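You operate a simulated robot arm through the tools that you are given. There is no shell and no other tool. Be economical: measure what you need, move in short steps, check, and stop when the job is done.

Carry out the task below with a simulated robot arm. There is one attempt and no reset: what you move stays moved.

## Task
Close the strip bin lid. Then take the 1 kg test weight from the rear part of the bagging bench and leave it on the shelf under the bagging bench. Then take the blue clip strip from the top of the packing table and leave it on the shelf under the packing table. The order counts. Set down upright: test weight.

Only the result counts: the job must be done as asked and must still hold three seconds after the hand-in. Knocking over, shifting, dropping, spilling or breaking anything else fails it. A push-on lid holds only when it is set on centred and level and pressed home; a screw cap is set on level and turned clockwise until tight.

## Robot
A 7-joint arm with a three-finger gripper on a trunk, on a base that drives. Base frame: it is fixed to the floor where the robot stands at the start and does not move with it; the origin is under the middle of the robot, x ahead of it, y to its left, z up; the surface under the hand at the start is at about z = 86. Units: cm, degrees, N and s.
With the tool pointing down near the work surface it reaches from about 46 to 92 cm from the robot's upright axis, wherever it stands. Its first joint turns from -166.0 to 166.0 degrees. Places, roughly: blue clip strip [-25, 350, 100]; shelf under the bagging bench [90, 20, 30]; shelf under the packing table [-110, 370, 30]; strip bin lid [70, -20, 90]. Payload 2.69 kg.
Tool frame: the origin (TCP) lies between the finger pads and is the grasp point; the fingertips stand 2.9 cm ahead of it; z points along the fingers, y is the line along which they close. Largest opening 12 cm; the body of the gripper starts 7.8 cm behind the TCP.
Orientation is that of the tool frame in the base frame, as a unit quaternion [w, x, y, z]. With the fingers straight down and closing along the base's y, the tool's x points along the base's -x, its y along +y and its z along -z.

## Interface
- The arm moves only by the tool apply_moves. Its argument "series" is a list of rows, each a list of 7 numbers: the finger opening in cm, from 0 to 12, then the shift along the tool's x, y, z in units of 20 mm (1.0 is 20 mm), then the turn, a rotation vector about the tool's x, y, z in units of 6 degrees (1.0 is 6 degrees). In form: [[gripper, dx, dy, dz, ax, ay, az], ...]. A call has 1 to 10 rows; each row shifts and turns the commanded pose from where the row before left it, along the tool's axes as they then stand. A call with a number of a shift or a turn outside -1 to 1 is refused whole. Each row takes 0.2 s and may step no farther than 5 cm and 8.6 degrees from the row before; otherwise, or with a gripper value out of range, the whole call is refused. A pose out of reach is approached as far as the arm can. The call stops where the force on the tool passes 40 N (or 10 N more than at its start, if that is more) or the arm is blocked; 0.2 s more then pass. The fingers move at their own pace and stop on an object; they squeeze with about 20 N. The grip force told is the motor's: it shows also when the fingers shut on nothing. Time passes only in rows, and 0.2 s behind the last, so rows that do not move let the fingers close. It gives the time, the measured TCP pose, the force on the tool (base axes), the opening and the grip force at its end, in the units of the frame above (readings bear some noise), with the torque about the TCP (base axes, N m) and any sound that the robot's microphone picked up.
- Cameras (640 x 400 px; columns grow to the right, rows downward): "scene" is now at [24.34, -0.94, 132.65]; the picture's right is [-0.11, -0.99, 0.00], its down [-0.58, 0.06, -0.81] and it looks along [0.80, -0.09, -0.59] (base axes); focal length 272 px, centre (320, 200). "wrist" rides on the gripper at [6.3, 0, -10.4] in the tool frame; the picture's right is [0.00, 1.00, 0.00], its down [-0.83, 0.00, -0.56] and it looks along [-0.56, 0.00, 0.83] (tool axes); focal length 275 px, centre (320, 200). There is no depth. A picture from a camera that has moved, and an enlarged one, comes with that camera's place and axes in the base frame and with its lens.
- capture(camera): a new picture of that camera. It takes no simulated time.
- slide_trunk(by): slides the trunk up (or, below 0, down) by that many cm; the arm and the scene camera ride with it, the base frame stays. It gives what a move gives, with no picture.
- drive_base(legs): drives the robot by 1 to 6 legs, each [ahead, left, turn to the left] in cm, cm and degrees, along the robot's own axes; the way and the turn of a leg run together, so that a leg with both is an arc; at most 150 cm and 180 degrees a leg. The arm and the cameras ride along, it lands a little off, and it stops where it bumps. It gives what a move gives.
- aim_head(pan, tilt): turns the head with the scene camera to pan (to the left, within 86 degrees either way) and tilt (down, from -29 to 69), counted from straight ahead of the robot. It gives what a move gives.
- zoom(camera, box): a new picture of the part [left, top, right, bottom] of that camera's present view, enlarged. It takes no simulated time.
- close_job(): hands the job in; it is judged then, once.

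Work in short steps. Places have to be worked out from the pictures, the camera data and where the tool is seen: move nearer, look again, correct. Check each grasp and each placing, and mend what went wrong. You have 165 turns and 120 pictures in all, those below and enlarged ones among them. Open the gripper and draw the arm clear of the work before you hand the job in, unless the task says otherwise; then end with one line.

The tools are called after ">>>" as name(argument=value, ...) on one line, values as JSON. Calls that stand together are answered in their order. apply_moves: Moves the arm, as the interface text tells. Its arguments: {"type":"object","properties":{"series":{"type":"array","items":{"type":"array","items":{"type":"number"}}}},"required":["series"]} The other tools are called the same way: slide_trunk (by) slides the trunk up or down; drive_base (legs) drives the base; aim_head (pan, tilt) turns the head that bears the scene camera; capture (camera) takes a picture; zoom (camera, box) takes an enlarged picture of a part of a camera's view; close_job () hands the job in.

At the start:

```text
clock: 0.0
ee_pos: [56.56, 10.08, 113.6]
orientation: [0.0, 0.0, 1.0, 0.0]
ft_force: [0.3, 1.4, 0.8]
torque: [0.0, -0.03, 0.04]
opening: 11.99
grip_force: 0.1
trunk travel left (down, up): [-57.5, 3.8]
robot x, y, heading: [0.17, 0.3, -0.1]
head pan, tilt: [-6.1, 36.0]
```

scene: 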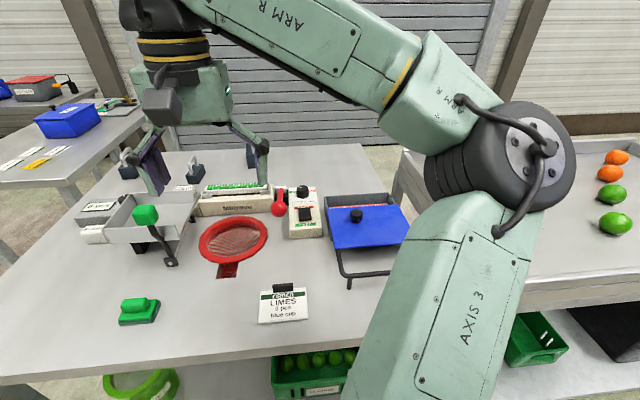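
wrist: 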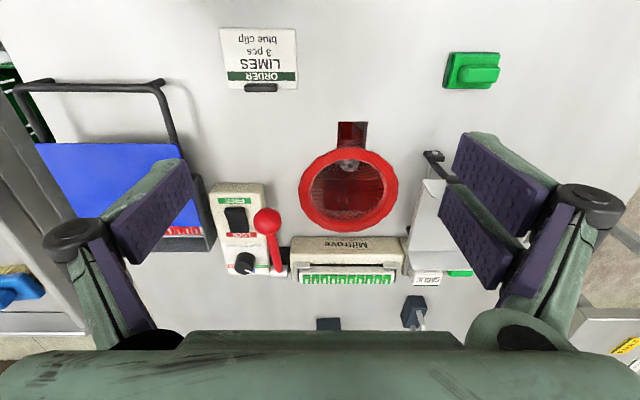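

I start by looking closer at the bench and what could be the strip bin (blue, with a wire frame).

>>> zoom(camera="scene", box=[60, 130, 440, 360])

>>> zoom(camera="wrist", box=[0, 40, 320, 340])

```text
1.68 times, centred on (250, 245) of scene
camera zoom: at [24.34, -0.94, 132.65], right [-0.11, -0.99, 0.0], down [-0.58, 0.06, -0.81], along [0.8, -0.09, -0.59], focal length 459 px, centre (438, 124)
```

zoom: 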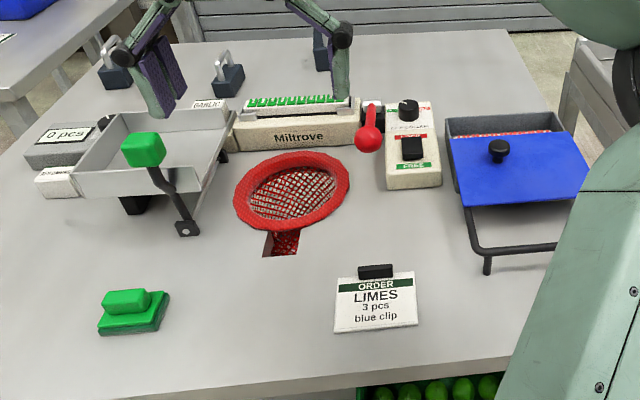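

```text
1.33 times, centred on (160, 190) of wrist
camera zoom: at [50.18, 9.95, 124.08], right [-0.01, 1.0, 0.0], down [0.83, 0.0, 0.56], along [0.56, 0.0, -0.83], focal length 367 px, centre (533, 213)
```

zoom: 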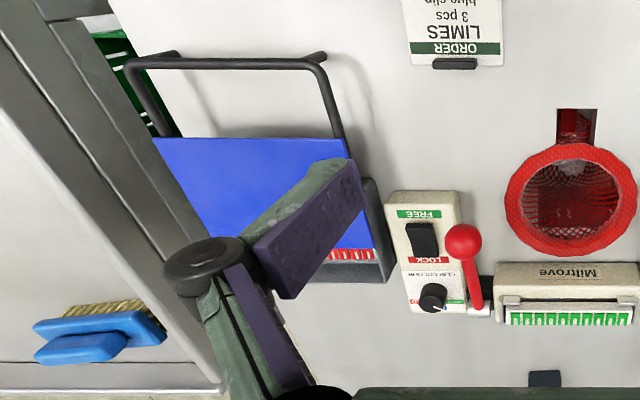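

The lid is a blue slide on rails, open toward the robot; pushing the knob toward +x should close it. I move the hand over it at height for a closer look.

>>> apply_moves(series=[[6, 0, -1, 0, 0, 0, 0], [3, 0, -1, 0, 0, 0, 0], [0, 0, -1, 0, 0, 0, 0], [0, 0, -1, 0, 0, 0, 0], [0, 0, -1, 0, 0, 0, 0], [0, 0, -1, 0, 0, 0, 0], [0, 0, -1, 0, 0, 0, 0], [0, 0, -1, 0, 0, 0, 0], [0, 0, -1, 0, 0, 0, 0], [0, 0, -1, 0, 0, 0, 0]])

>>> capture(camera="wrist")

>>> capture(camera="scene")

```text
clock: 2.2
ee_pos: [57.16, -8.32, 113.44]
orientation: [-0.004, -0.028, 1.0, 0.008]
ft_force: [-0.2, -0.9, -0.4]
torque: [-0.03, -0.05, 0.01]
opening: 0.0
grip_force: 19.9
trunk travel left (down, up): [-57.5, 3.8]
robot x, y, heading: [0.19, -0.1, 0.2]
head pan, tilt: [-6.1, 36.0]
```

```text
115 pictures are left
camera wrist: at [50.96, -8.9, 123.86], right [-0.06, 1.0, 0.02], down [0.83, 0.04, 0.55], along [0.55, 0.05, -0.84], focal length 275 px, centre (320, 200)
```

wrist: 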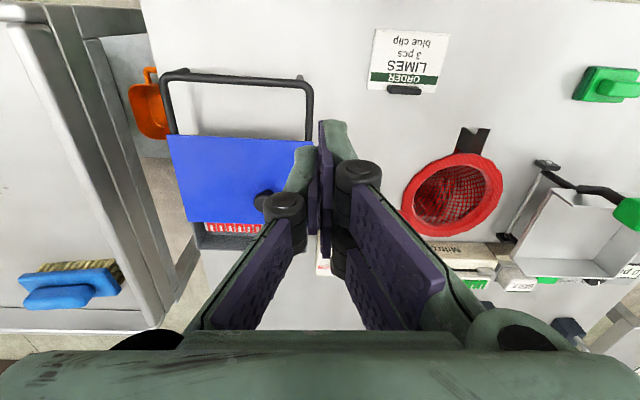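

```text
114 pictures are left
camera scene: at [24.34, -0.93, 132.65], right [-0.11, -0.99, 0.0], down [-0.58, 0.06, -0.81], along [0.8, -0.09, -0.59], focal length 272 px, centre (320, 200)
```

scene: 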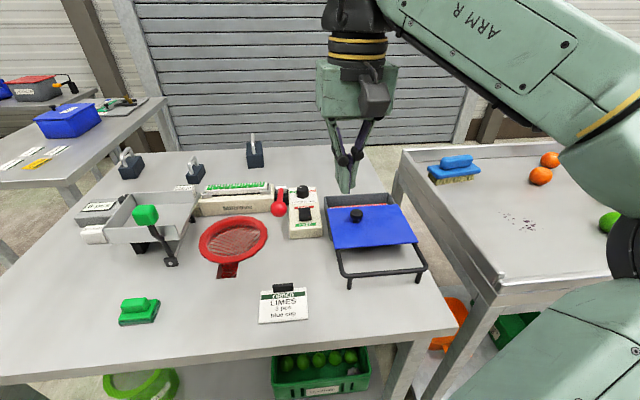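

Triangulating, the knob is at about (72, -14.7, 92.7) and the lid top at z≈91. I move the closed fingers to the robot side of the knob, still high, then check the pose.

>>> apply_moves(series=[[0, -1, -0.5, 0, 0, 0, 0], [0, -1, -0.5, 0, 0, 0, 0], [0, -1, -0.5, 0, 0, 0, 0], [0, -1, -0.5, 0, 0, 0, 0], [0, -1, -0.45, 0, 0, 0, 0], [0, 0, 0, 1, 0, 0, 0], [0, 0, 0, 1, 0, 0, 0], [0, 0, 0, 1, 0, 0, 0], [0, 0, 0, 1, 0, 0, 0], [0, 0, 0, 0, 0, 0, 0]])

```text
clock: 4.4
ee_pos: [66.27, -14.85, 105.51]
orientation: [0.001, -0.001, 1.0, 0.0]
ft_force: [0.4, 0.8, -0.1]
torque: [-0.04, 0.01, 0.0]
opening: 0.0
grip_force: 19.3
trunk travel left (down, up): [-57.5, 3.8]
robot x, y, heading: [-0.19, 0.22, -0.1]
head pan, tilt: [-6.1, 36.0]
```

At (66.3, -14.85, 105.5). I descend to about z 95.3 (fingertips ~92.4).

>>> apply_moves(series=[[0, 0, 0, 1, 0, 0, 0], [0, 0, 0, 1, 0, 0, 0], [0, 0, 0, 1, 0, 0, 0], [0, 0, 0, 1, 0, 0, 0], [0, 0, 0, 1, 0, 0, 0], [0, 0, 0, 0, 0, 0, 0]])

>>> zoom(camera="scene", box=[280, 130, 480, 300])

>>> capture(camera="wrist")

```text
clock: 5.8
ee_pos: [66.53, -14.91, 95.56]
orientation: [0.001, 0.0, 1.0, 0.0]
ft_force: [-0.7, -1.3, -0.5]
torque: [-0.01, 0.01, 0.0]
opening: 0.0
grip_force: 19.5
trunk travel left (down, up): [-57.5, 3.8]
robot x, y, heading: [-0.14, -0.02, -0.1]
head pan, tilt: [-6.1, 36.0]
```

```text
2.35 times, centred on (380, 215) of scene
camera zoom: at [24.34, -0.94, 132.65], right [-0.11, -0.99, 0.0], down [-0.58, 0.06, -0.81], along [0.8, -0.09, -0.59], focal length 641 px, centre (179, 165)
```

zoom: 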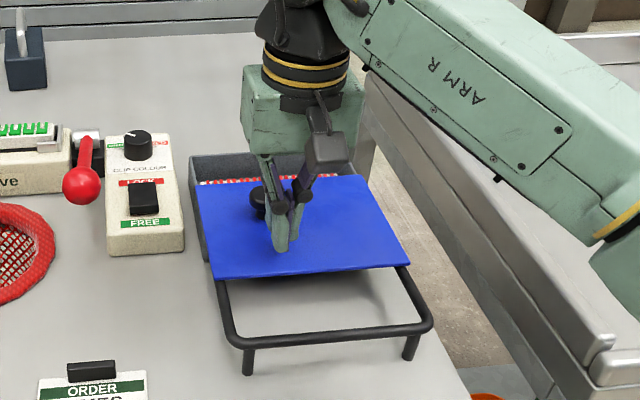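

```text
112 pictures are left
camera wrist: at [60.12, -15.05, 106.03], right [0.0, 1.0, 0.0], down [0.83, 0.0, 0.56], along [0.56, 0.0, -0.83], focal length 275 px, centre (320, 200)
```

wrist: 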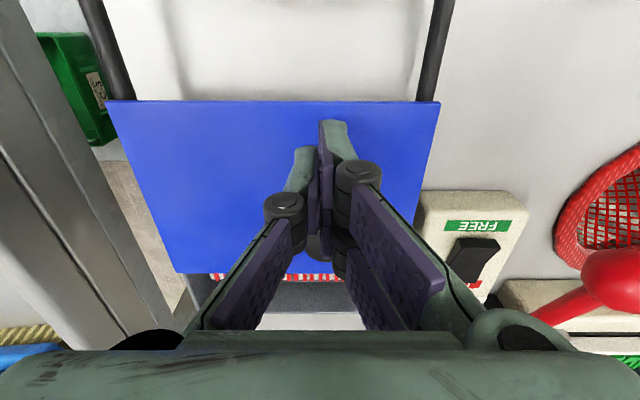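

Fingers are just above the lid, behind the knob. Now push toward +x in small rows.

>>> apply_moves(series=[[0, -0.5, 0, 0, 0, 0, 0], [0, -0.5, 0, 0, 0, 0, 0], [0, -0.5, 0, 0, 0, 0, 0], [0, -0.5, 0, 0, 0, 0, 0], [0, -0.5, 0, 0, 0, 0, 0], [0, -0.5, 0, 0, 0, 0, 0], [0, 0, 0, 0, 0, 0, 0]])

>>> zoom(camera="scene", box=[280, 130, 480, 300])

```text
clock: 7.4
ee_pos: [72.58, -14.82, 95.55]
orientation: [0.001, 0.0, 1.0, 0.0]
ft_force: [0.3, 0.4, 0.5]
torque: [0.0, 0.01, 0.02]
opening: 0.02
grip_force: 19.7
trunk travel left (down, up): [-57.5, 3.8]
robot x, y, heading: [-0.14, -0.01, 0.2]
head pan, tilt: [-6.1, 36.0]
```

```text
2.35 times, centred on (380, 215) of scene
camera zoom: at [24.34, -0.95, 132.65], right [-0.11, -0.99, 0.0], down [-0.58, 0.06, -0.81], along [0.8, -0.09, -0.59], focal length 641 px, centre (179, 165)
```

zoom: 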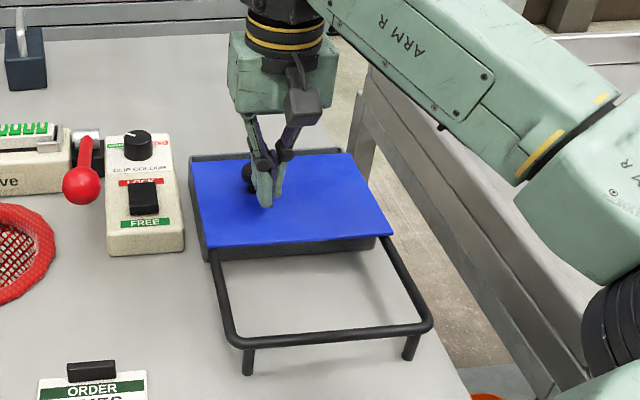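

Lid slid along ~5 cm and is nearly closed; I keep pushing to the stop.

>>> apply_moves(series=[[0, -0.4, 0, 0, 0, 0, 0], [0, -0.4, 0, 0, 0, 0, 0], [0, -0.4, 0, 0, 0, 0, 0], [0, -0.4, 0, 0, 0, 0, 0], [0, -0.4, 0, 0, 0, 0, 0], [0, -0.4, 0, 0, 0, 0, 0]])

>>> zoom(camera="scene", box=[280, 130, 480, 300])

```text
clock: 8.5
ee_pos: [74.96, -14.79, 95.66]
orientation: [-0.009, -0.002, 1.0, -0.001]
ft_force: [-13.9, 1.8, 6.7]
torque: [0.0, 0.22, 0.09]
opening: 0.0
grip_force: 20.0
trunk travel left (down, up): [-57.5, 3.8]
robot x, y, heading: [0.01, -0.35, -0.2]
head pan, tilt: [-6.1, 36.0]
stopped in row 5: the force on the tool passed its limit at 49 N (the readings are from after the stop); the commanded pose is now the measured one
```

```text
2.35 times, centred on (380, 215) of scene
camera zoom: at [24.12, -0.93, 132.71], right [-0.11, -0.99, 0.0], down [-0.58, 0.06, -0.81], along [0.81, -0.09, -0.59], focal length 641 px, centre (179, 165)
```

zoom: 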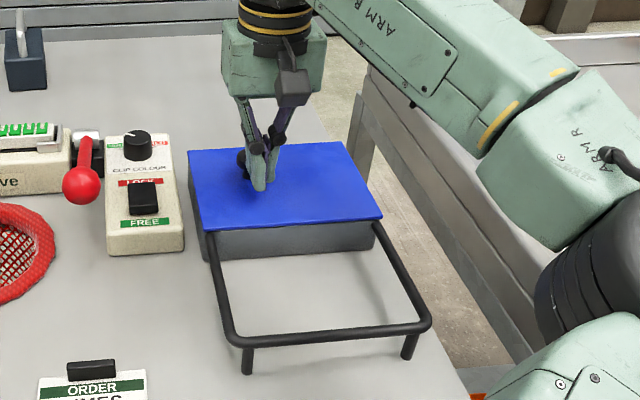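

Reached the stop with the lid covering the bin fully. I back off, rise, and open; then look at the three weights at the rear of the bench.

>>> apply_moves(series=[[0, 0.8, 0, 0, 0, 0, 0], [0, 0.5, 0, -1, 0, 0, 0], [0, 0, 0, -1, 0, 0, 0], [0, 0, 0, -1, 0, 0, 0], [0, 0, 0, -1, 0, 0, 0], [0, 0, 0, -1, 0, 0, 0], [0, 0, 0, -1, 0, 0, 0], [0, 0, 0, -1, 0, 0, 0], [0, 0, 0, -1, 0, 0, 0], [0, 0, 0, 0, 0, 0, 0]])

>>> zoom(camera="scene", box=[90, 120, 290, 245])

>>> zoom(camera="scene", box=[280, 130, 480, 300])

```text
clock: 10.7
ee_pos: [72.8, -14.69, 111.56]
orientation: [-0.008, -0.001, 1.0, 0.0]
ft_force: [0.0, 0.1, 0.1]
torque: [0.02, 0.0, 0.01]
opening: 0.01
grip_force: 20.2
trunk travel left (down, up): [-57.5, 3.8]
robot x, y, heading: [-0.15, 0.21, -0.0]
head pan, tilt: [-6.1, 36.0]
```

```text
3.20 times, centred on (190, 182) of scene
camera zoom: at [24.29, -0.96, 132.65], right [-0.11, -0.99, 0.0], down [-0.58, 0.06, -0.81], along [0.8, -0.09, -0.59], focal length 872 px, centre (736, 256)
```

zoom: 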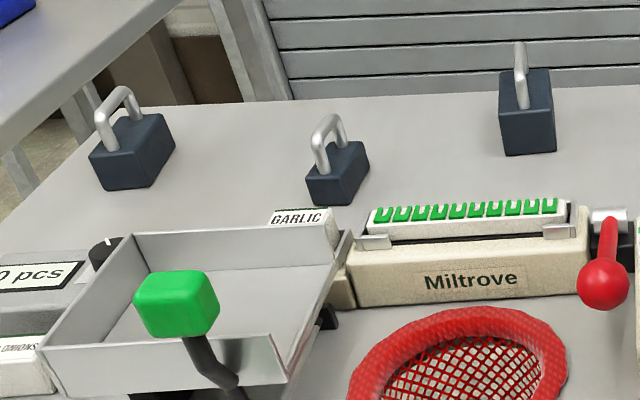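

```text
2.35 times, centred on (380, 215) of scene
camera zoom: at [24.29, -0.96, 132.65], right [-0.11, -0.99, 0.0], down [-0.58, 0.06, -0.81], along [0.8, -0.09, -0.59], focal length 641 px, centre (179, 165)
```

zoom: 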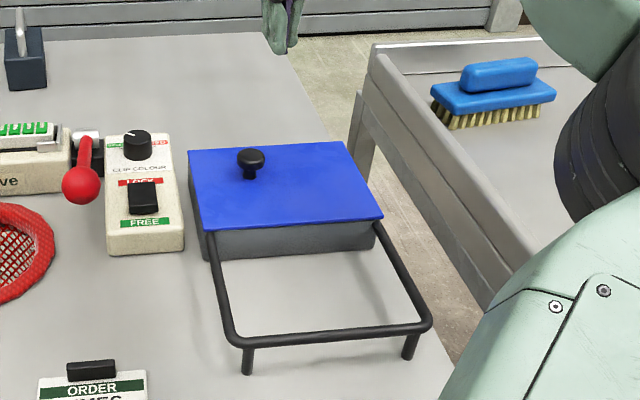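

The lid is closed. The weights show no labels from here, so I move the hand left for a closer wrist view of them.

>>> apply_moves(series=[[0, 0, 1, 0, 0, 0, 0], [0, 0, 1, 0, 0, 0, 0], [0, 0, 1, 0, 0, 0, 0], [0, 0, 1, 0, 0, 0, 0], [0, 0, 1, 0, 0, 0, 0], [0, 0, 1, 0, 0, 0, 0], [0, 0, 1, 0, 0, 0, 0], [0, 0, 1, 0, 0, 0, 0], [0, 0, 1, 0, 0, 0, 0], [0, 0, 1, 0, 0, 0, 0]])

>>> apply_moves(series=[[0, 0, 1, 0, 0, 0, 0], [0, 0, 1, 0, 0, 0, 0], [0, 0, 1, 0, 0, 0, 0], [0, 0, 1, 0, 0, 0, 0], [0, 0, 1, 0, 0, 0, 0], [0, 0, 1, 0, 0, 0, 0], [0, 0, 1, 0, 0, 0, 0], [0, 0, 1, 0, 0, 0, 0], [0, 0, 0, -1, 0, 0, 0], [0, 0, 0, -1, 0, 0, 0]])

>>> capture(camera="wrist")

```text
clock: 12.9
ee_pos: [72.75, 5.44, 111.71]
orientation: [-0.008, -0.002, 1.0, -0.002]
ft_force: [-0.3, 0.4, -0.4]
torque: [-0.04, 0.0, 0.0]
opening: 0.01
grip_force: 20.3
trunk travel left (down, up): [-57.5, 3.8]
robot x, y, heading: [0.12, -0.06, -0.1]
head pan, tilt: [-6.1, 36.0]
```

```text
clock: 15.1
ee_pos: [72.65, 21.11, 113.42]
orientation: [-0.007, -0.001, 1.0, 0.0]
ft_force: [-0.3, 0.2, 0.4]
torque: [-0.03, 0.03, -0.01]
opening: 0.0
grip_force: 20.1
out of reach, approached as far as the arm can: row 10
trunk travel left (down, up): [-57.5, 3.8]
robot x, y, heading: [0.12, -0.02, -0.1]
head pan, tilt: [-6.1, 36.0]
```

```text
107 pictures are left
camera wrist: at [66.52, 20.94, 123.85], right [-0.01, 1.0, 0.0], down [0.84, 0.01, 0.54], along [0.54, 0.01, -0.84], focal length 275 px, centre (320, 200)
```

wrist: 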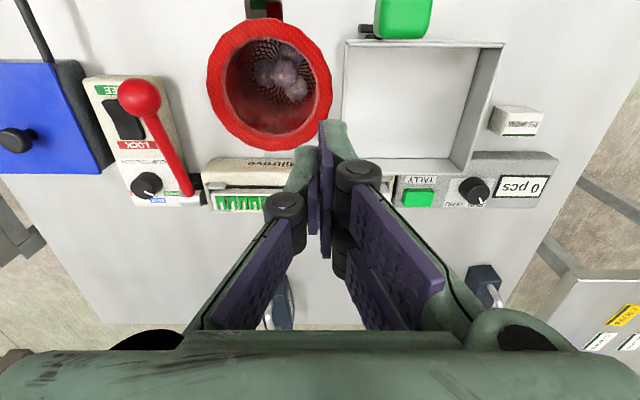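

The wrist view does not reach them. I zoom in harder with the scene camera on each weight for labels.

>>> zoom(camera="scene", box=[110, 135, 210, 197])

>>> zoom(camera="scene", box=[225, 125, 305, 175])

```text
6.40 times, centred on (160, 166) of scene
camera zoom: at [24.29, -0.95, 132.65], right [-0.11, -0.99, 0.0], down [-0.58, 0.06, -0.81], along [0.8, -0.09, -0.59], focal length 1743 px, centre (1344, 418)
```

zoom: 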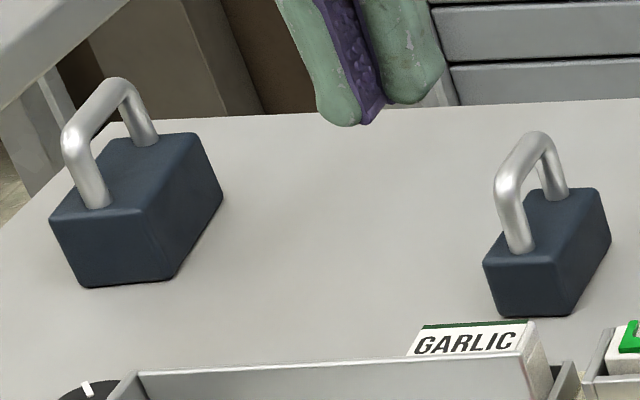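

```text
8.00 times, centred on (265, 150) of scene
camera zoom: at [24.29, -0.95, 132.65], right [-0.11, -0.99, 0.0], down [-0.58, 0.06, -0.81], along [0.8, -0.09, -0.59], focal length 2179 px, centre (760, 600)
```

zoom: 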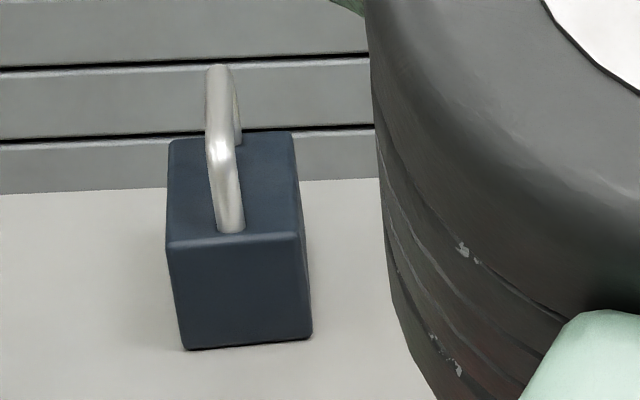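

No labels on these sides. Before driving, I look around with the head: down-ahead at bench edge, left, and right.

>>> aim_head(pan=50, tilt=35)

>>> capture(camera="scene")

>>> aim_head(pan=10, tilt=69)

>>> capture(camera="scene")

>>> aim_head(pan=86, tilt=20)

>>> capture(camera="scene")

```text
clock: 16.3
ee_pos: [72.65, 21.22, 113.22]
orientation: [-0.007, -0.002, 1.0, 0.001]
ft_force: [-0.4, 0.1, -0.1]
torque: [0.01, 0.0, 0.0]
opening: 0.0
grip_force: 20.2
trunk travel left (down, up): [-57.5, 3.8]
robot x, y, heading: [0.09, 0.0, -0.1]
head pan, tilt: [50.0, 35.0]
```

```text
104 pictures are left
camera scene: at [21.25, 6.71, 132.81], right [0.77, -0.64, 0.0], down [-0.37, -0.44, -0.82], along [0.53, 0.63, -0.57], focal length 272 px, centre (320, 200)
```

scene: 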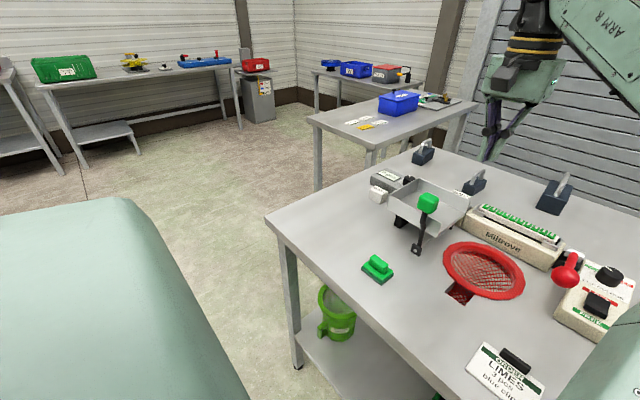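

```text
clock: 17.4
ee_pos: [72.6, 21.16, 113.29]
orientation: [-0.008, -0.001, 1.0, 0.001]
ft_force: [0.2, -0.3, -0.2]
torque: [0.03, -0.04, -0.01]
opening: 0.0
grip_force: 19.9
trunk travel left (down, up): [-57.5, 3.8]
robot x, y, heading: [-0.33, -0.03, 0.0]
head pan, tilt: [10.0, 68.8]
```

```text
103 pictures are left
camera scene: at [21.09, 0.95, 128.44], right [0.17, -0.98, 0.0], down [-0.92, -0.16, -0.36], along [0.36, 0.06, -0.93], focal length 272 px, centre (320, 200)
```

scene: 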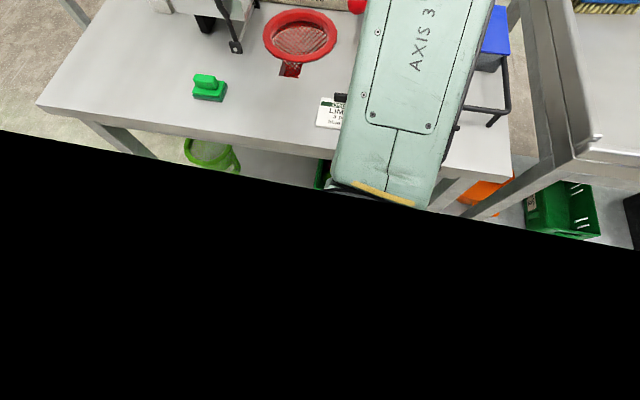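

```text
clock: 18.9
ee_pos: [72.72, 21.13, 113.28]
orientation: [-0.008, -0.002, 1.0, 0.001]
ft_force: [-0.3, -0.1, -0.5]
torque: [0.06, 0.02, 0.02]
opening: 0.0
grip_force: 20.5
trunk travel left (down, up): [-57.5, 3.8]
robot x, y, heading: [0.11, 0.1, 0.1]
head pan, tilt: [85.9, 20.0]
```

```text
102 pictures are left
camera scene: at [16.25, 9.26, 135.19], right [1.0, -0.07, 0.0], down [-0.02, -0.34, -0.94], along [0.07, 0.94, -0.34], focal length 272 px, centre (320, 200)
```

scene: 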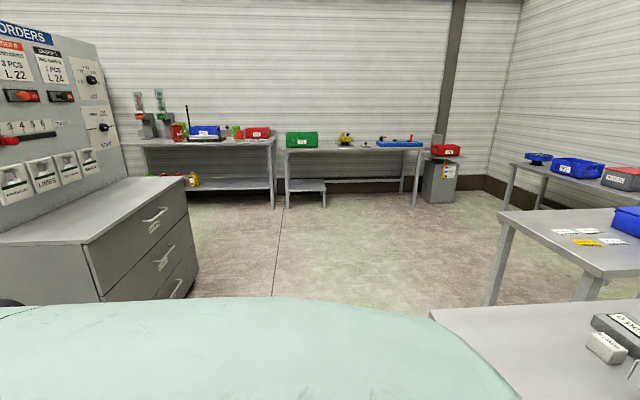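

Packing table is to the far left. I drive 60 cm left so I can see the weights' left faces.

>>> drive_base(legs=[[0, 65, 0]])

>>> aim_head(pan=-20, tilt=30)

>>> capture(camera="scene")

```text
clock: 24.5
ee_pos: [73.01, 87.13, 113.24]
orientation: [-0.008, 0.001, 1.0, 0.0]
ft_force: [-0.4, -0.4, -0.6]
torque: [-0.02, -0.01, 0.0]
opening: 0.0
grip_force: 19.9
trunk travel left (down, up): [-57.5, 3.8]
robot x, y, heading: [0.43, 66.61, -0.3]
head pan, tilt: [85.9, 20.0]
```

```text
clock: 26.3
ee_pos: [73.04, 87.07, 113.35]
orientation: [-0.007, 0.001, 1.0, 0.0]
ft_force: [-0.4, -0.1, 0.2]
torque: [0.03, 0.0, -0.03]
opening: 0.0
grip_force: 20.3
trunk travel left (down, up): [-57.5, 3.8]
robot x, y, heading: [-0.5, 66.22, -0.4]
head pan, tilt: [-20.0, 30.0]
```

```text
101 pictures are left
camera scene: at [24.28, 63.16, 133.59], right [-0.35, -0.94, 0.0], down [-0.47, 0.17, -0.87], along [0.81, -0.3, -0.5], focal length 272 px, centre (320, 200)
```

scene: 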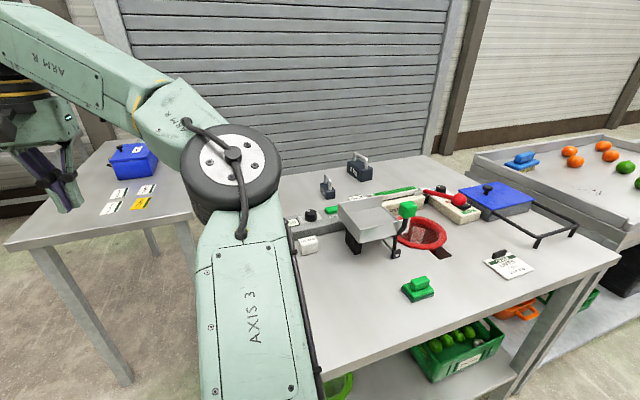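

Now left faces of two weights are visible; zooming in.

>>> zoom(camera="scene", box=[300, 145, 380, 205])

```text
6.67 times, centred on (340, 175) of scene
camera zoom: at [24.28, 63.16, 133.59], right [-0.35, -0.94, 0.0], down [-0.47, 0.17, -0.87], along [0.81, -0.3, -0.5], focal length 1816 px, centre (187, 367)
```

zoom: 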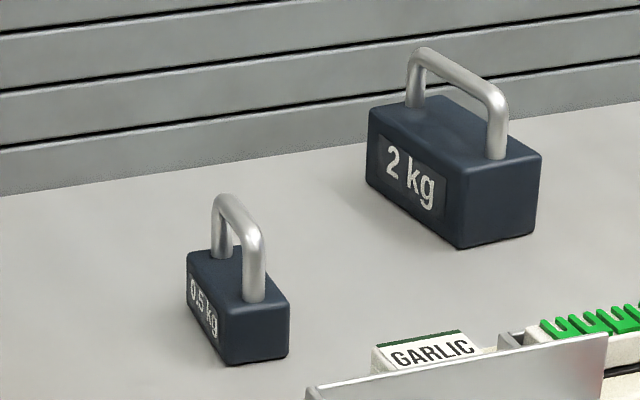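

The middle one is 0.5 kg and the right one 2 kg, so the leftmost (about (105, 51)) should be the 1 kg one. I tuck the arm in before driving forward along the bench's left side.

>>> apply_moves(series=[[0, 0.8, -1, 0, 0, 0, 0], [0, 0.8, -1, 0, 0, 0, 0], [0, 0.8, -1, 0, 0, 0, 0], [0, 0.8, -1, 0, 0, 0, 0], [0, 0.8, -1, 0, 0, 0, 0], [0, 0.8, -1, 0, 0, 0, 0], [0, 0.8, -1, 0, 0, 0, 0], [0, 0.8, -1, 0, 0, 0, 0], [0, 0.8, -1, 0, 0, 0, 0], [0, 0.8, -1, 0, 0, 0, 0]])

>>> zoom(camera="scene", box=[100, 100, 400, 300])

```text
clock: 28.5
ee_pos: [57.03, 67.18, 113.62]
orientation: [-0.008, 0.002, 1.0, 0.001]
ft_force: [0.4, 0.5, 0.2]
torque: [0.01, 0.02, -0.03]
opening: 0.02
grip_force: 20.0
trunk travel left (down, up): [-57.5, 3.8]
robot x, y, heading: [0.29, 66.27, -0.2]
head pan, tilt: [-20.0, 30.0]
```

```text
2.00 times, centred on (250, 200) of scene
camera zoom: at [24.26, 63.13, 133.59], right [-0.35, -0.94, 0.0], down [-0.47, 0.17, -0.87], along [0.81, -0.3, -0.5], focal length 545 px, centre (460, 200)
```

zoom: 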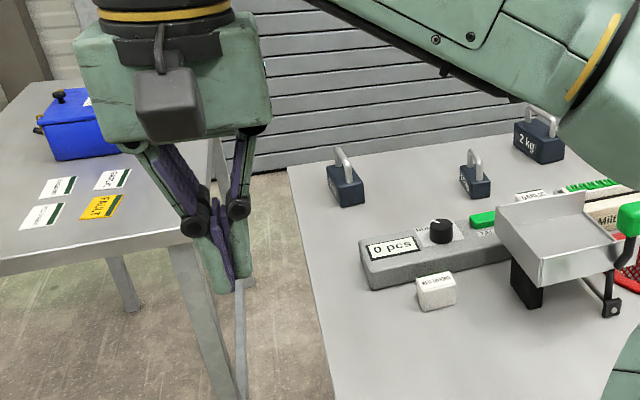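

1 kg weight confirmed as the leftmost at roughly (108, 52). I drive left then forward beside the bench.

>>> drive_base(legs=[[0, 34, 0], [35, 0, 0]])

>>> aim_head(pan=-45, tilt=35)

>>> capture(camera="scene")

```text
clock: 33.6
ee_pos: [91.76, 101.24, 113.41]
orientation: [-0.008, 0.002, 1.0, 0.001]
ft_force: [0.7, 0.1, -0.7]
torque: [-0.03, 0.03, 0.01]
opening: 0.0
grip_force: 19.7
trunk travel left (down, up): [-57.5, 3.8]
robot x, y, heading: [34.49, 101.04, -0.4]
head pan, tilt: [-20.0, 30.0]
```

```text
clock: 34.5
ee_pos: [91.75, 101.31, 113.5]
orientation: [-0.008, 0.002, 1.0, 0.001]
ft_force: [-0.1, -0.2, -0.5]
torque: [0.02, 0.0, -0.01]
opening: 0.02
grip_force: 19.6
trunk travel left (down, up): [-57.5, 3.8]
robot x, y, heading: [34.76, 100.76, -0.6]
head pan, tilt: [-45.0, 35.0]
```

```text
98 pictures are left
camera scene: at [56.62, 94.21, 132.81], right [-0.71, -0.7, 0.0], down [-0.4, 0.41, -0.82], along [0.57, -0.58, -0.57], focal length 272 px, centre (320, 200)
```

scene: 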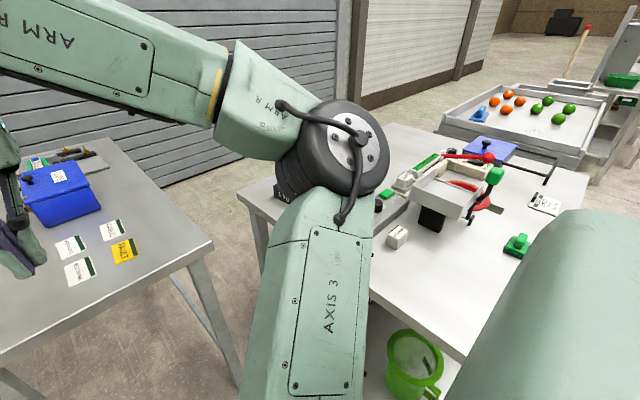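

The arm hides the weight, so I sweep the hand right over the bench while pitching the tool 45° forward.

>>> apply_moves(series=[[4, 0, -1, 0, 0, -1, 0], [8, 0, -1, 0, 0, -1, 0], [8, 0, -1, 0, 0, -1, 0], [8, 0, -1, 0, 0, -1, 0], [8, 0, -1, 0, 0, -1, 0], [8, 0, -1, 0, 0, -1, 0], [8, 0, -1, 0, 0, -1, 0], [8, 0, -1, 0, 0, -0.5, 0], [8, 0, -1, 0, 0, 0, 0], [8, 0, -1, 0, 0, 0, 0]])

>>> apply_moves(series=[[8, 0, -1, 0, 0, 0, 0], [8, 0, -1, 0, 0, 0, 0], [8, 0, -1, 0, 0, 0, 0], [8, 0, -1, 0, 0, 0, 0], [8, 0, -1, 0, 0, 0, 0], [8, 0, -1, 0, 0, 0, 0], [8, 0, -1, 0, 0, 0, 0], [8, 0, -1, 0, 0, 0, 0], [8, 0, -1, 0, 0, 0, 0], [8, 0, -1, 0, 0, 0, 0]])

>>> capture(camera="wrist")

>>> capture(camera="scene")

```text
clock: 36.7
ee_pos: [91.44, 81.14, 113.39]
orientation: [0.376, 0.003, 0.927, -0.001]
ft_force: [1.1, 0.6, 0.2]
torque: [0.0, 0.02, 0.0]
opening: 8.02
grip_force: 0.2
trunk travel left (down, up): [-57.5, 3.8]
robot x, y, heading: [35.05, 100.84, -0.6]
head pan, tilt: [-45.0, 35.0]
```

```text
clock: 38.9
ee_pos: [91.4, 65.07, 113.23]
orientation: [0.375, 0.004, 0.927, 0.0]
ft_force: [0.3, -0.5, -0.8]
torque: [0.0, 0.04, -0.04]
opening: 7.99
grip_force: 0.1
out of reach, approached as far as the arm can: row 9, 10
trunk travel left (down, up): [-57.5, 3.8]
robot x, y, heading: [34.98, 100.51, -0.5]
head pan, tilt: [-45.0, 35.0]
```

```text
97 pictures are left
camera wrist: at [79.56, 65.02, 116.55], right [0.0, 1.0, 0.0], down [0.21, 0.0, 0.98], along [0.98, 0.0, -0.21], focal length 275 px, centre (320, 200)
```

wrist: 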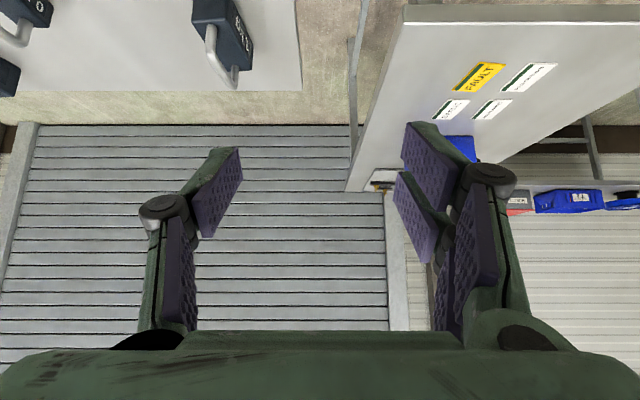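

```text
96 pictures are left
camera scene: at [56.62, 94.21, 132.8], right [-0.71, -0.7, 0.0], down [-0.4, 0.41, -0.82], along [0.57, -0.59, -0.57], focal length 272 px, centre (320, 200)
```

scene: 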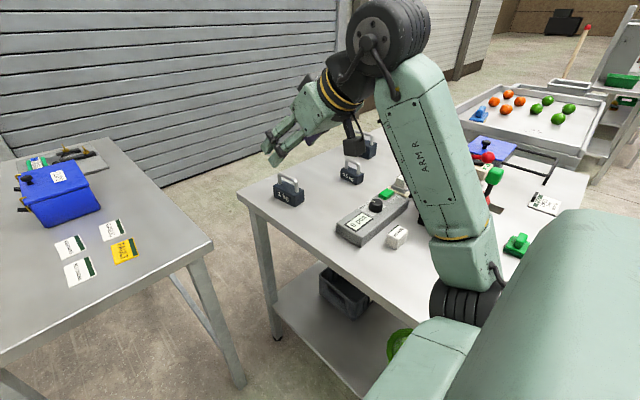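

I now see the 1 kg weight clearly, plus free space on the left part of the shelf. Zoom for precise location.

>>> zoom(camera="scene", box=[240, 150, 340, 215])

>>> zoom(camera="wrist", box=[160, 0, 320, 100])

```text
6.15 times, centred on (290, 182) of scene
camera zoom: at [56.62, 94.21, 132.8], right [-0.71, -0.7, 0.0], down [-0.4, 0.41, -0.82], along [0.57, -0.59, -0.57], focal length 1676 px, centre (505, 308)
```

zoom: 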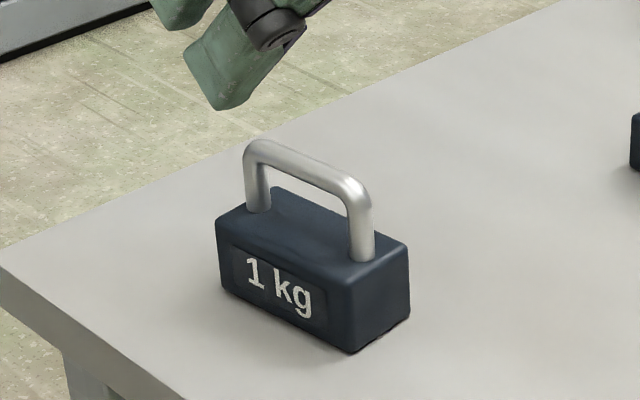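

```text
4.00 times, centred on (240, 50) of wrist
camera zoom: at [79.56, 65.02, 116.55], right [0.0, 1.0, 0.0], down [0.21, 0.0, 0.98], along [0.98, 0.0, -0.21], focal length 1101 px, centre (640, 800)
```

zoom: 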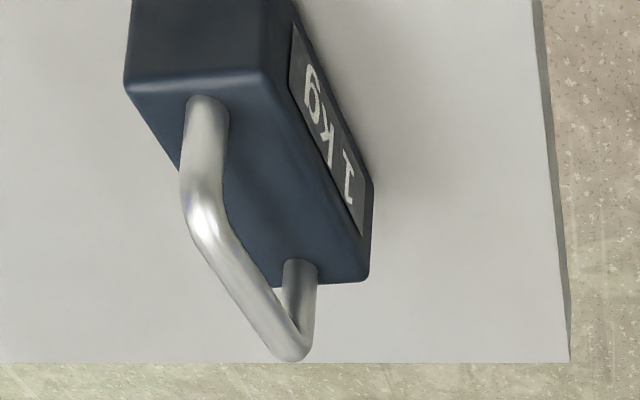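

The labelled 1 kg weight is at about x 106–114, y 50–54, handle top z≈96.5, handle bar along x. The failing reach was the wrist being too close in; I'll stand in front of the bench instead, aligned with the handle. First recenter the arm.

>>> apply_moves(series=[[8, 0, 1, 0, 0, 0, 0], [8, 0, 1, 0, 0, 0, 0], [8, 0, 1, 0, 0, 0, 0], [8, 0, 1, 0, 0, 0, 0], [8, 0, 1, 0, 0, 0, 0], [8, 0, 1, 0, 0, 0, 0], [8, 0, 1, 0, 0, 0, 0], [8, 0, 1, 0, 0, 0, 0], [8, 0, 1, 0, 0, 0, 0], [8, 0, 1, 0, 0, 0, 0]])

>>> apply_moves(series=[[8, 0, 1, 0, 0, 0, 0], [8, 0, 1, 0, 0, 0, 0], [8, 0, 1, 0, 0, 0, 0], [8, 0, 1, 0, 0, 0, 0], [8, 0, 1, 0, 0, 0, 0], [8, 0, 1, 0, 0, 0, 0], [8, 0, 0, 0, 0, 0, 0]])

>>> drive_base(legs=[[-33, 0, 0], [0, -47, 0]])

>>> capture(camera="wrist")

```text
clock: 41.1
ee_pos: [91.66, 85.33, 113.05]
orientation: [0.375, 0.003, 0.927, -0.001]
ft_force: [-0.3, 0.0, 0.1]
torque: [0.03, -0.01, 0.0]
opening: 7.99
grip_force: 0.1
trunk travel left (down, up): [-57.5, 3.8]
robot x, y, heading: [34.7, 100.74, -0.5]
head pan, tilt: [-45.0, 35.0]
```

```text
clock: 42.7
ee_pos: [91.55, 97.25, 113.11]
orientation: [0.375, 0.002, 0.927, 0.0]
ft_force: [0.3, -0.5, 0.1]
torque: [0.0, 0.0, 0.0]
opening: 8.02
grip_force: 0.2
trunk travel left (down, up): [-57.5, 3.8]
robot x, y, heading: [35.06, 100.64, -0.9]
head pan, tilt: [-45.0, 35.0]
```

```text
clock: 48.7
ee_pos: [58.76, 50.69, 113.11]
orientation: [0.376, -0.001, 0.927, 0.001]
ft_force: [0.5, 0.2, 0.2]
torque: [0.03, 0.01, 0.01]
opening: 8.02
grip_force: 0.0
trunk travel left (down, up): [-57.5, 3.8]
robot x, y, heading: [1.86, 53.5, 0.2]
head pan, tilt: [-45.0, 35.0]
```

```text
93 pictures are left
camera wrist: at [46.96, 50.46, 116.26], right [-0.01, 1.0, 0.0], down [0.21, 0.0, 0.98], along [0.98, 0.01, -0.21], focal length 275 px, centre (320, 200)
```

wrist: 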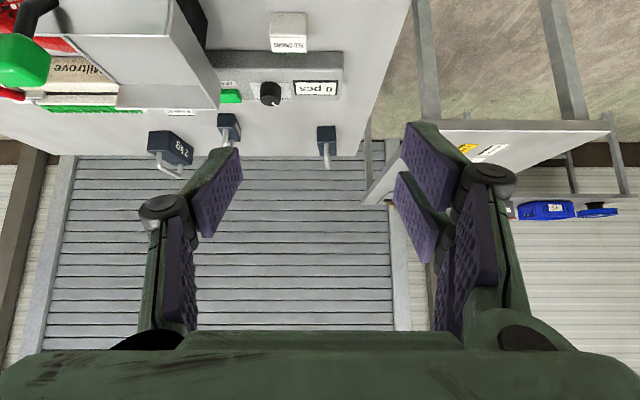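

The weight is nearly in line with the hand (y≈52). I advance the pitched hand about 27 cm along +x.

>>> apply_moves(series=[[8, -1, 0, 0.97, 0, 0, 0], [8, -1, 0, 0.97, 0, 0, 0], [8, -1, 0, 0.97, 0, 0, 0], [8, -1, 0, 0.97, 0, 0, 0], [8, -1, 0, 0.97, 0, 0, 0], [8, -1, 0, 0.97, 0, 0, 0], [8, -1, 0, 0.97, 0, 0, 0], [8, -1, 0, 0.97, 0, 0, 0], [8, -1, 0, 0.97, 0, 0, 0], [8, -1, 0, 0.97, 0, 0, 0]])

>>> capture(camera="wrist")

>>> aim_head(pan=0, tilt=28)

>>> capture(camera="scene")

```text
clock: 50.9
ee_pos: [86.56, 51.02, 113.3]
orientation: [0.376, -0.002, 0.926, 0.002]
ft_force: [0.7, 0.6, 0.2]
torque: [0.01, 0.0, 0.02]
opening: 8.03
grip_force: 0.1
trunk travel left (down, up): [-57.5, 3.8]
robot x, y, heading: [1.72, 53.54, -0.0]
head pan, tilt: [-45.0, 35.0]
```

```text
92 pictures are left
camera wrist: at [74.88, 50.83, 116.47], right [-0.01, 1.0, 0.0], down [0.21, 0.0, 0.98], along [0.98, 0.01, -0.21], focal length 275 px, centre (320, 200)
```

wrist: 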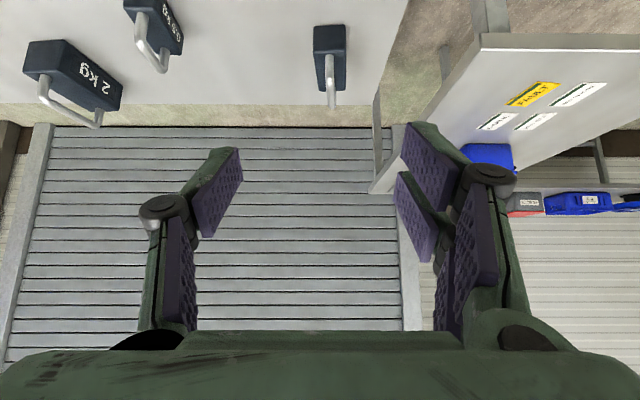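

```text
clock: 52.0
ee_pos: [86.6, 51.0, 113.42]
orientation: [0.375, -0.002, 0.927, 0.002]
ft_force: [0.6, -0.3, 0.0]
torque: [0.03, 0.02, -0.02]
opening: 8.0
grip_force: 0.1
trunk travel left (down, up): [-57.5, 3.8]
robot x, y, heading: [1.89, 53.35, -0.1]
head pan, tilt: [0.0, 28.0]
```

```text
91 pictures are left
camera scene: at [26.66, 53.55, 133.9], right [0.0, -1.0, 0.0], down [-0.47, 0.0, -0.88], along [0.88, 0.0, -0.47], focal length 272 px, centre (320, 200)
```

scene: 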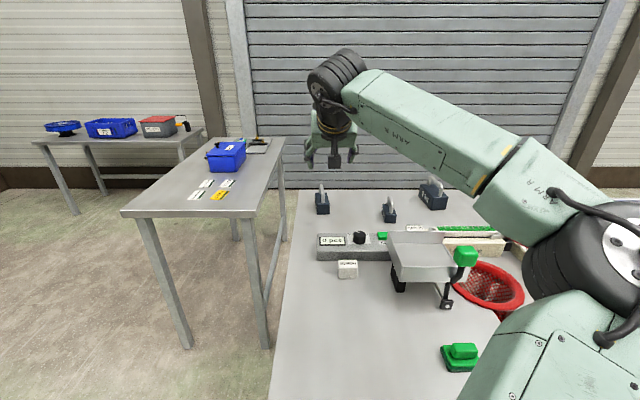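

Handle y≈52.75; TCP at y 51.0. I shift +1.7 in y and go forward-down to about (99, 52.7, 107), then look again.

>>> apply_moves(series=[[8, -0.3, 0.106, 0.81, 0, 0, 0], [8, -0.3, 0.106, 0.81, 0, 0, 0], [8, -0.3, 0.106, 0.81, 0, 0, 0], [8, -0.3, 0.106, 0.81, 0, 0, 0], [8, -0.3, 0.106, 0.81, 0, 0, 0], [8, -0.3, 0.106, 0.81, 0, 0, 0], [8, -0.3, 0.106, 0.81, 0, 0, 0], [8, -0.3, 0.106, 0.81, 0, 0, 0], [8, 0, 0, 0, 0, 0, 0]])

>>> capture(camera="wrist")

>>> zoom(camera="scene", box=[290, 130, 370, 220])

```text
clock: 54.0
ee_pos: [98.83, 52.45, 107.22]
orientation: [0.376, -0.001, 0.927, 0.002]
ft_force: [-1.0, 0.3, 0.8]
torque: [0.02, -0.05, 0.02]
opening: 8.02
grip_force: 0.1
trunk travel left (down, up): [-57.5, 3.8]
robot x, y, heading: [1.7, 53.73, 0.0]
head pan, tilt: [0.0, 28.0]
```

```text
90 pictures are left
camera wrist: at [87.14, 52.22, 110.38], right [-0.01, 1.0, 0.0], down [0.21, 0.0, 0.98], along [0.98, 0.01, -0.21], focal length 275 px, centre (320, 200)
```

wrist: 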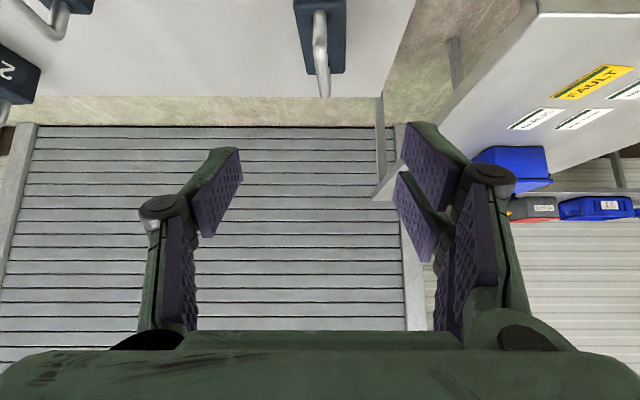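

```text
4.44 times, centred on (330, 175) of scene
camera zoom: at [26.65, 53.56, 133.9], right [0.0, -1.0, 0.0], down [-0.47, 0.0, -0.88], along [0.88, 0.0, -0.47], focal length 1210 px, centre (276, 311)
```

zoom: 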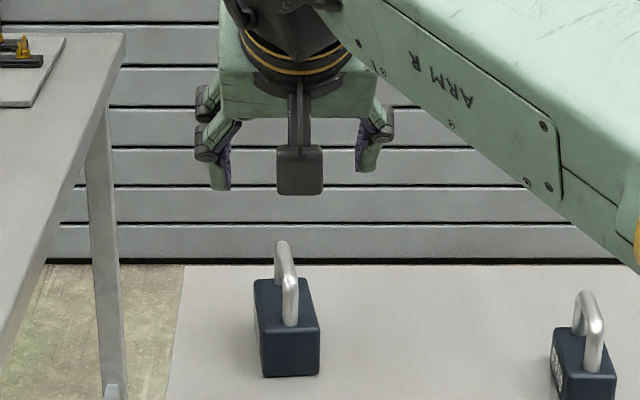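

The bar centre is about (108.8, 52.7, 94.4), block top z≈90. I advance most of the way along the tool axis, then check.

>>> apply_moves(series=[[6, 0.12, 0.02, 0.9, 0, 0, 0], [6, 0.12, 0.02, 0.9, 0, 0, 0], [6, 0.12, 0.02, 0.9, 0, 0, 0], [6, 0.12, 0.02, 0.9, 0, 0, 0], [6, 0.12, 0.02, 0.9, 0, 0, 0], [6, 0.12, 0.02, 0.9, 0, 0, 0], [6, 0.12, 0, 0.9, 0, 0, 0], [6, 0, 0, 0, 0, 0, 0]])

>>> capture(camera="wrist")

>>> zoom(camera="scene", box=[290, 150, 370, 220])

```text
clock: 55.8
ee_pos: [106.71, 52.71, 96.88]
orientation: [0.376, -0.001, 0.927, 0.001]
ft_force: [-0.3, 0.3, 0.0]
torque: [0.0, 0.02, 0.01]
opening: 6.02
grip_force: 0.0
trunk travel left (down, up): [-57.5, 3.8]
robot x, y, heading: [1.89, 53.51, 0.0]
head pan, tilt: [0.0, 28.0]
```

```text
88 pictures are left
camera wrist: at [94.87, 52.56, 100.09], right [-0.01, 1.0, 0.0], down [0.21, 0.0, 0.98], along [0.98, 0.01, -0.21], focal length 275 px, centre (320, 200)
```

wrist: 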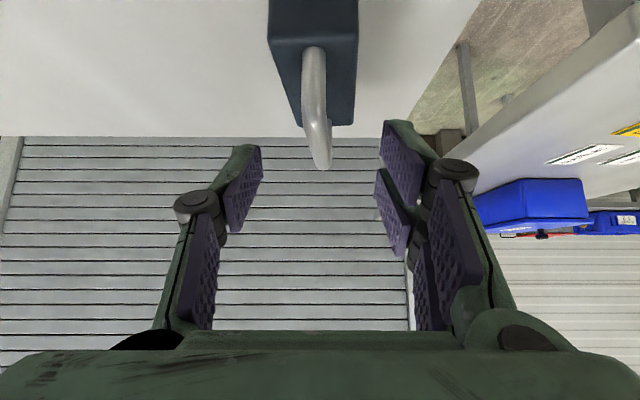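

```text
5.71 times, centred on (330, 185) of scene
camera zoom: at [26.65, 53.56, 133.91], right [0.0, -1.0, 0.0], down [-0.47, 0.0, -0.88], along [0.88, 0.0, -0.47], focal length 1556 px, centre (263, 286)
```

zoom: 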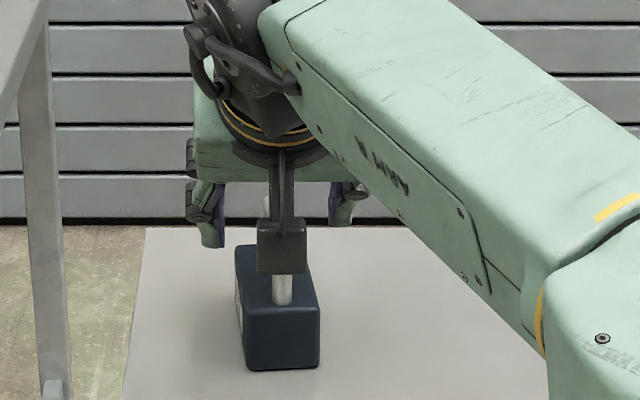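

Handle sits centred between the fingers. Final advance of ~3 cm along the tool, then close.

>>> apply_moves(series=[[6, 0.04, 0, 0.55, 0, 0, 0], [6, 0.04, 0, 0.54, 0, 0, 0], [6, 0.04, 0, 0.54, 0, 0, 0], [6, 0, 0, 0, 0, 0, 0]])

>>> apply_moves(series=[[3, 0, 0, 0, 0, 0, 0], [1, 0, 0, 0, 0, 0, 0], [0, 0, 0, 0, 0, 0, 0], [0, 0, 0, 0, 0, 0, 0], [0, 0, 0, 0, 0, 0, 0], [0, 0, 0, 0, 0, 0, 0]])

>>> capture(camera="wrist")

```text
clock: 56.8
ee_pos: [108.66, 52.95, 94.61]
orientation: [0.375, -0.002, 0.927, 0.001]
ft_force: [-0.5, -0.1, 0.6]
torque: [0.03, -0.02, 0.03]
opening: 6.01
grip_force: 0.0
trunk travel left (down, up): [-57.5, 3.8]
robot x, y, heading: [1.72, 53.85, 0.1]
head pan, tilt: [0.0, 28.0]
```

```text
clock: 58.2
ee_pos: [108.64, 52.8, 94.47]
orientation: [0.375, -0.001, 0.927, 0.001]
ft_force: [0.6, -1.3, -0.3]
torque: [-0.04, -0.02, 0.13]
opening: 1.19
grip_force: 20.7
trunk travel left (down, up): [-57.5, 3.8]
robot x, y, heading: [1.88, 53.37, -0.0]
head pan, tilt: [0.0, 28.0]
```

```text
86 pictures are left
camera wrist: at [96.89, 52.64, 97.6], right [-0.01, 1.0, 0.0], down [0.21, 0.0, 0.98], along [0.98, 0.01, -0.21], focal length 275 px, centre (320, 200)
```

wrist: 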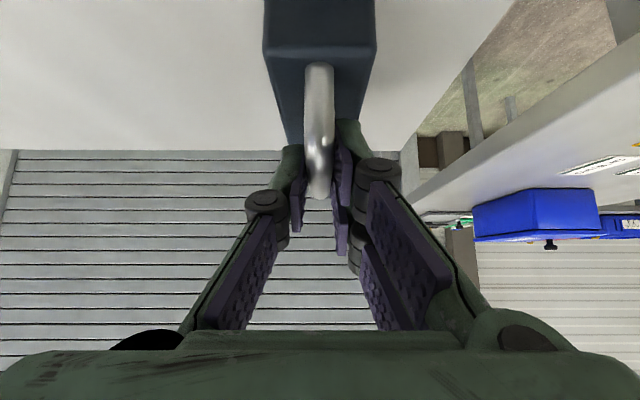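

Gripped the bar (1.19 cm). Lift straight up gently, checking load.

>>> apply_moves(series=[[0, -0.35, 0, -0.36, 0, 0, 0], [0, -0.35, 0, -0.36, 0, 0, 0], [0, -0.7, 0, -0.72, 0, 0, 0], [0, -0.7, 0, -0.72, 0, 0, 0], [0, 0, 0, 0, 0, 0, 0], [0, 0, 0, 0, 0, 0, 0]])

>>> capture(camera="wrist")

>>> zoom(camera="scene", box=[290, 150, 370, 220])

```text
clock: 59.6
ee_pos: [108.66, 52.79, 100.4]
orientation: [0.375, -0.002, 0.927, 0.002]
ft_force: [-0.7, -0.2, -9.1]
torque: [-0.02, 0.16, 0.0]
opening: 1.16
grip_force: 19.9
trunk travel left (down, up): [-57.5, 3.8]
robot x, y, heading: [2.03, 53.66, -0.0]
head pan, tilt: [0.0, 28.0]
```

```text
85 pictures are left
camera wrist: at [96.94, 52.6, 103.52], right [-0.01, 1.0, 0.0], down [0.21, 0.0, 0.98], along [0.98, 0.01, -0.21], focal length 275 px, centre (320, 200)
```

wrist: 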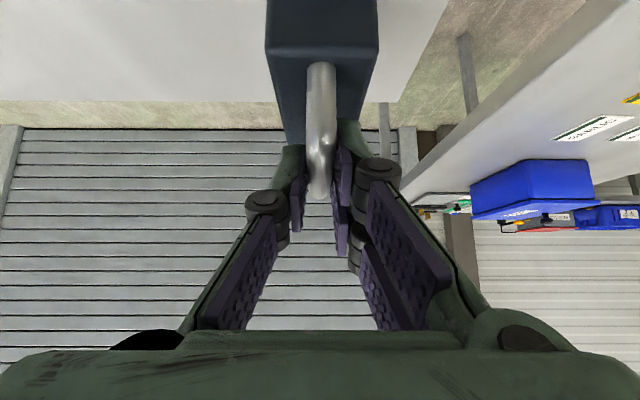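

```text
5.71 times, centred on (330, 185) of scene
camera zoom: at [26.77, 53.56, 133.87], right [0.0, -1.0, 0.0], down [-0.47, 0.0, -0.88], along [0.88, 0.0, -0.47], focal length 1556 px, centre (263, 286)
```

zoom: 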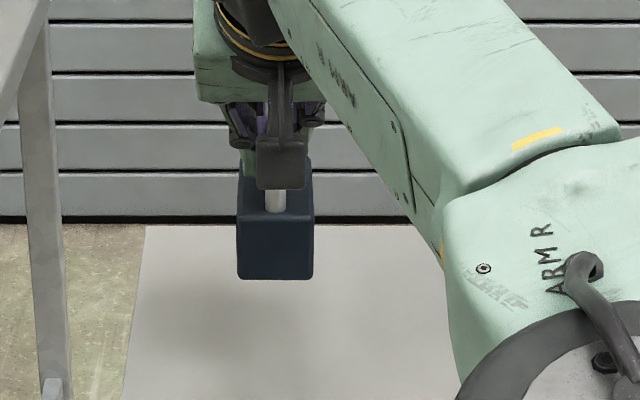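

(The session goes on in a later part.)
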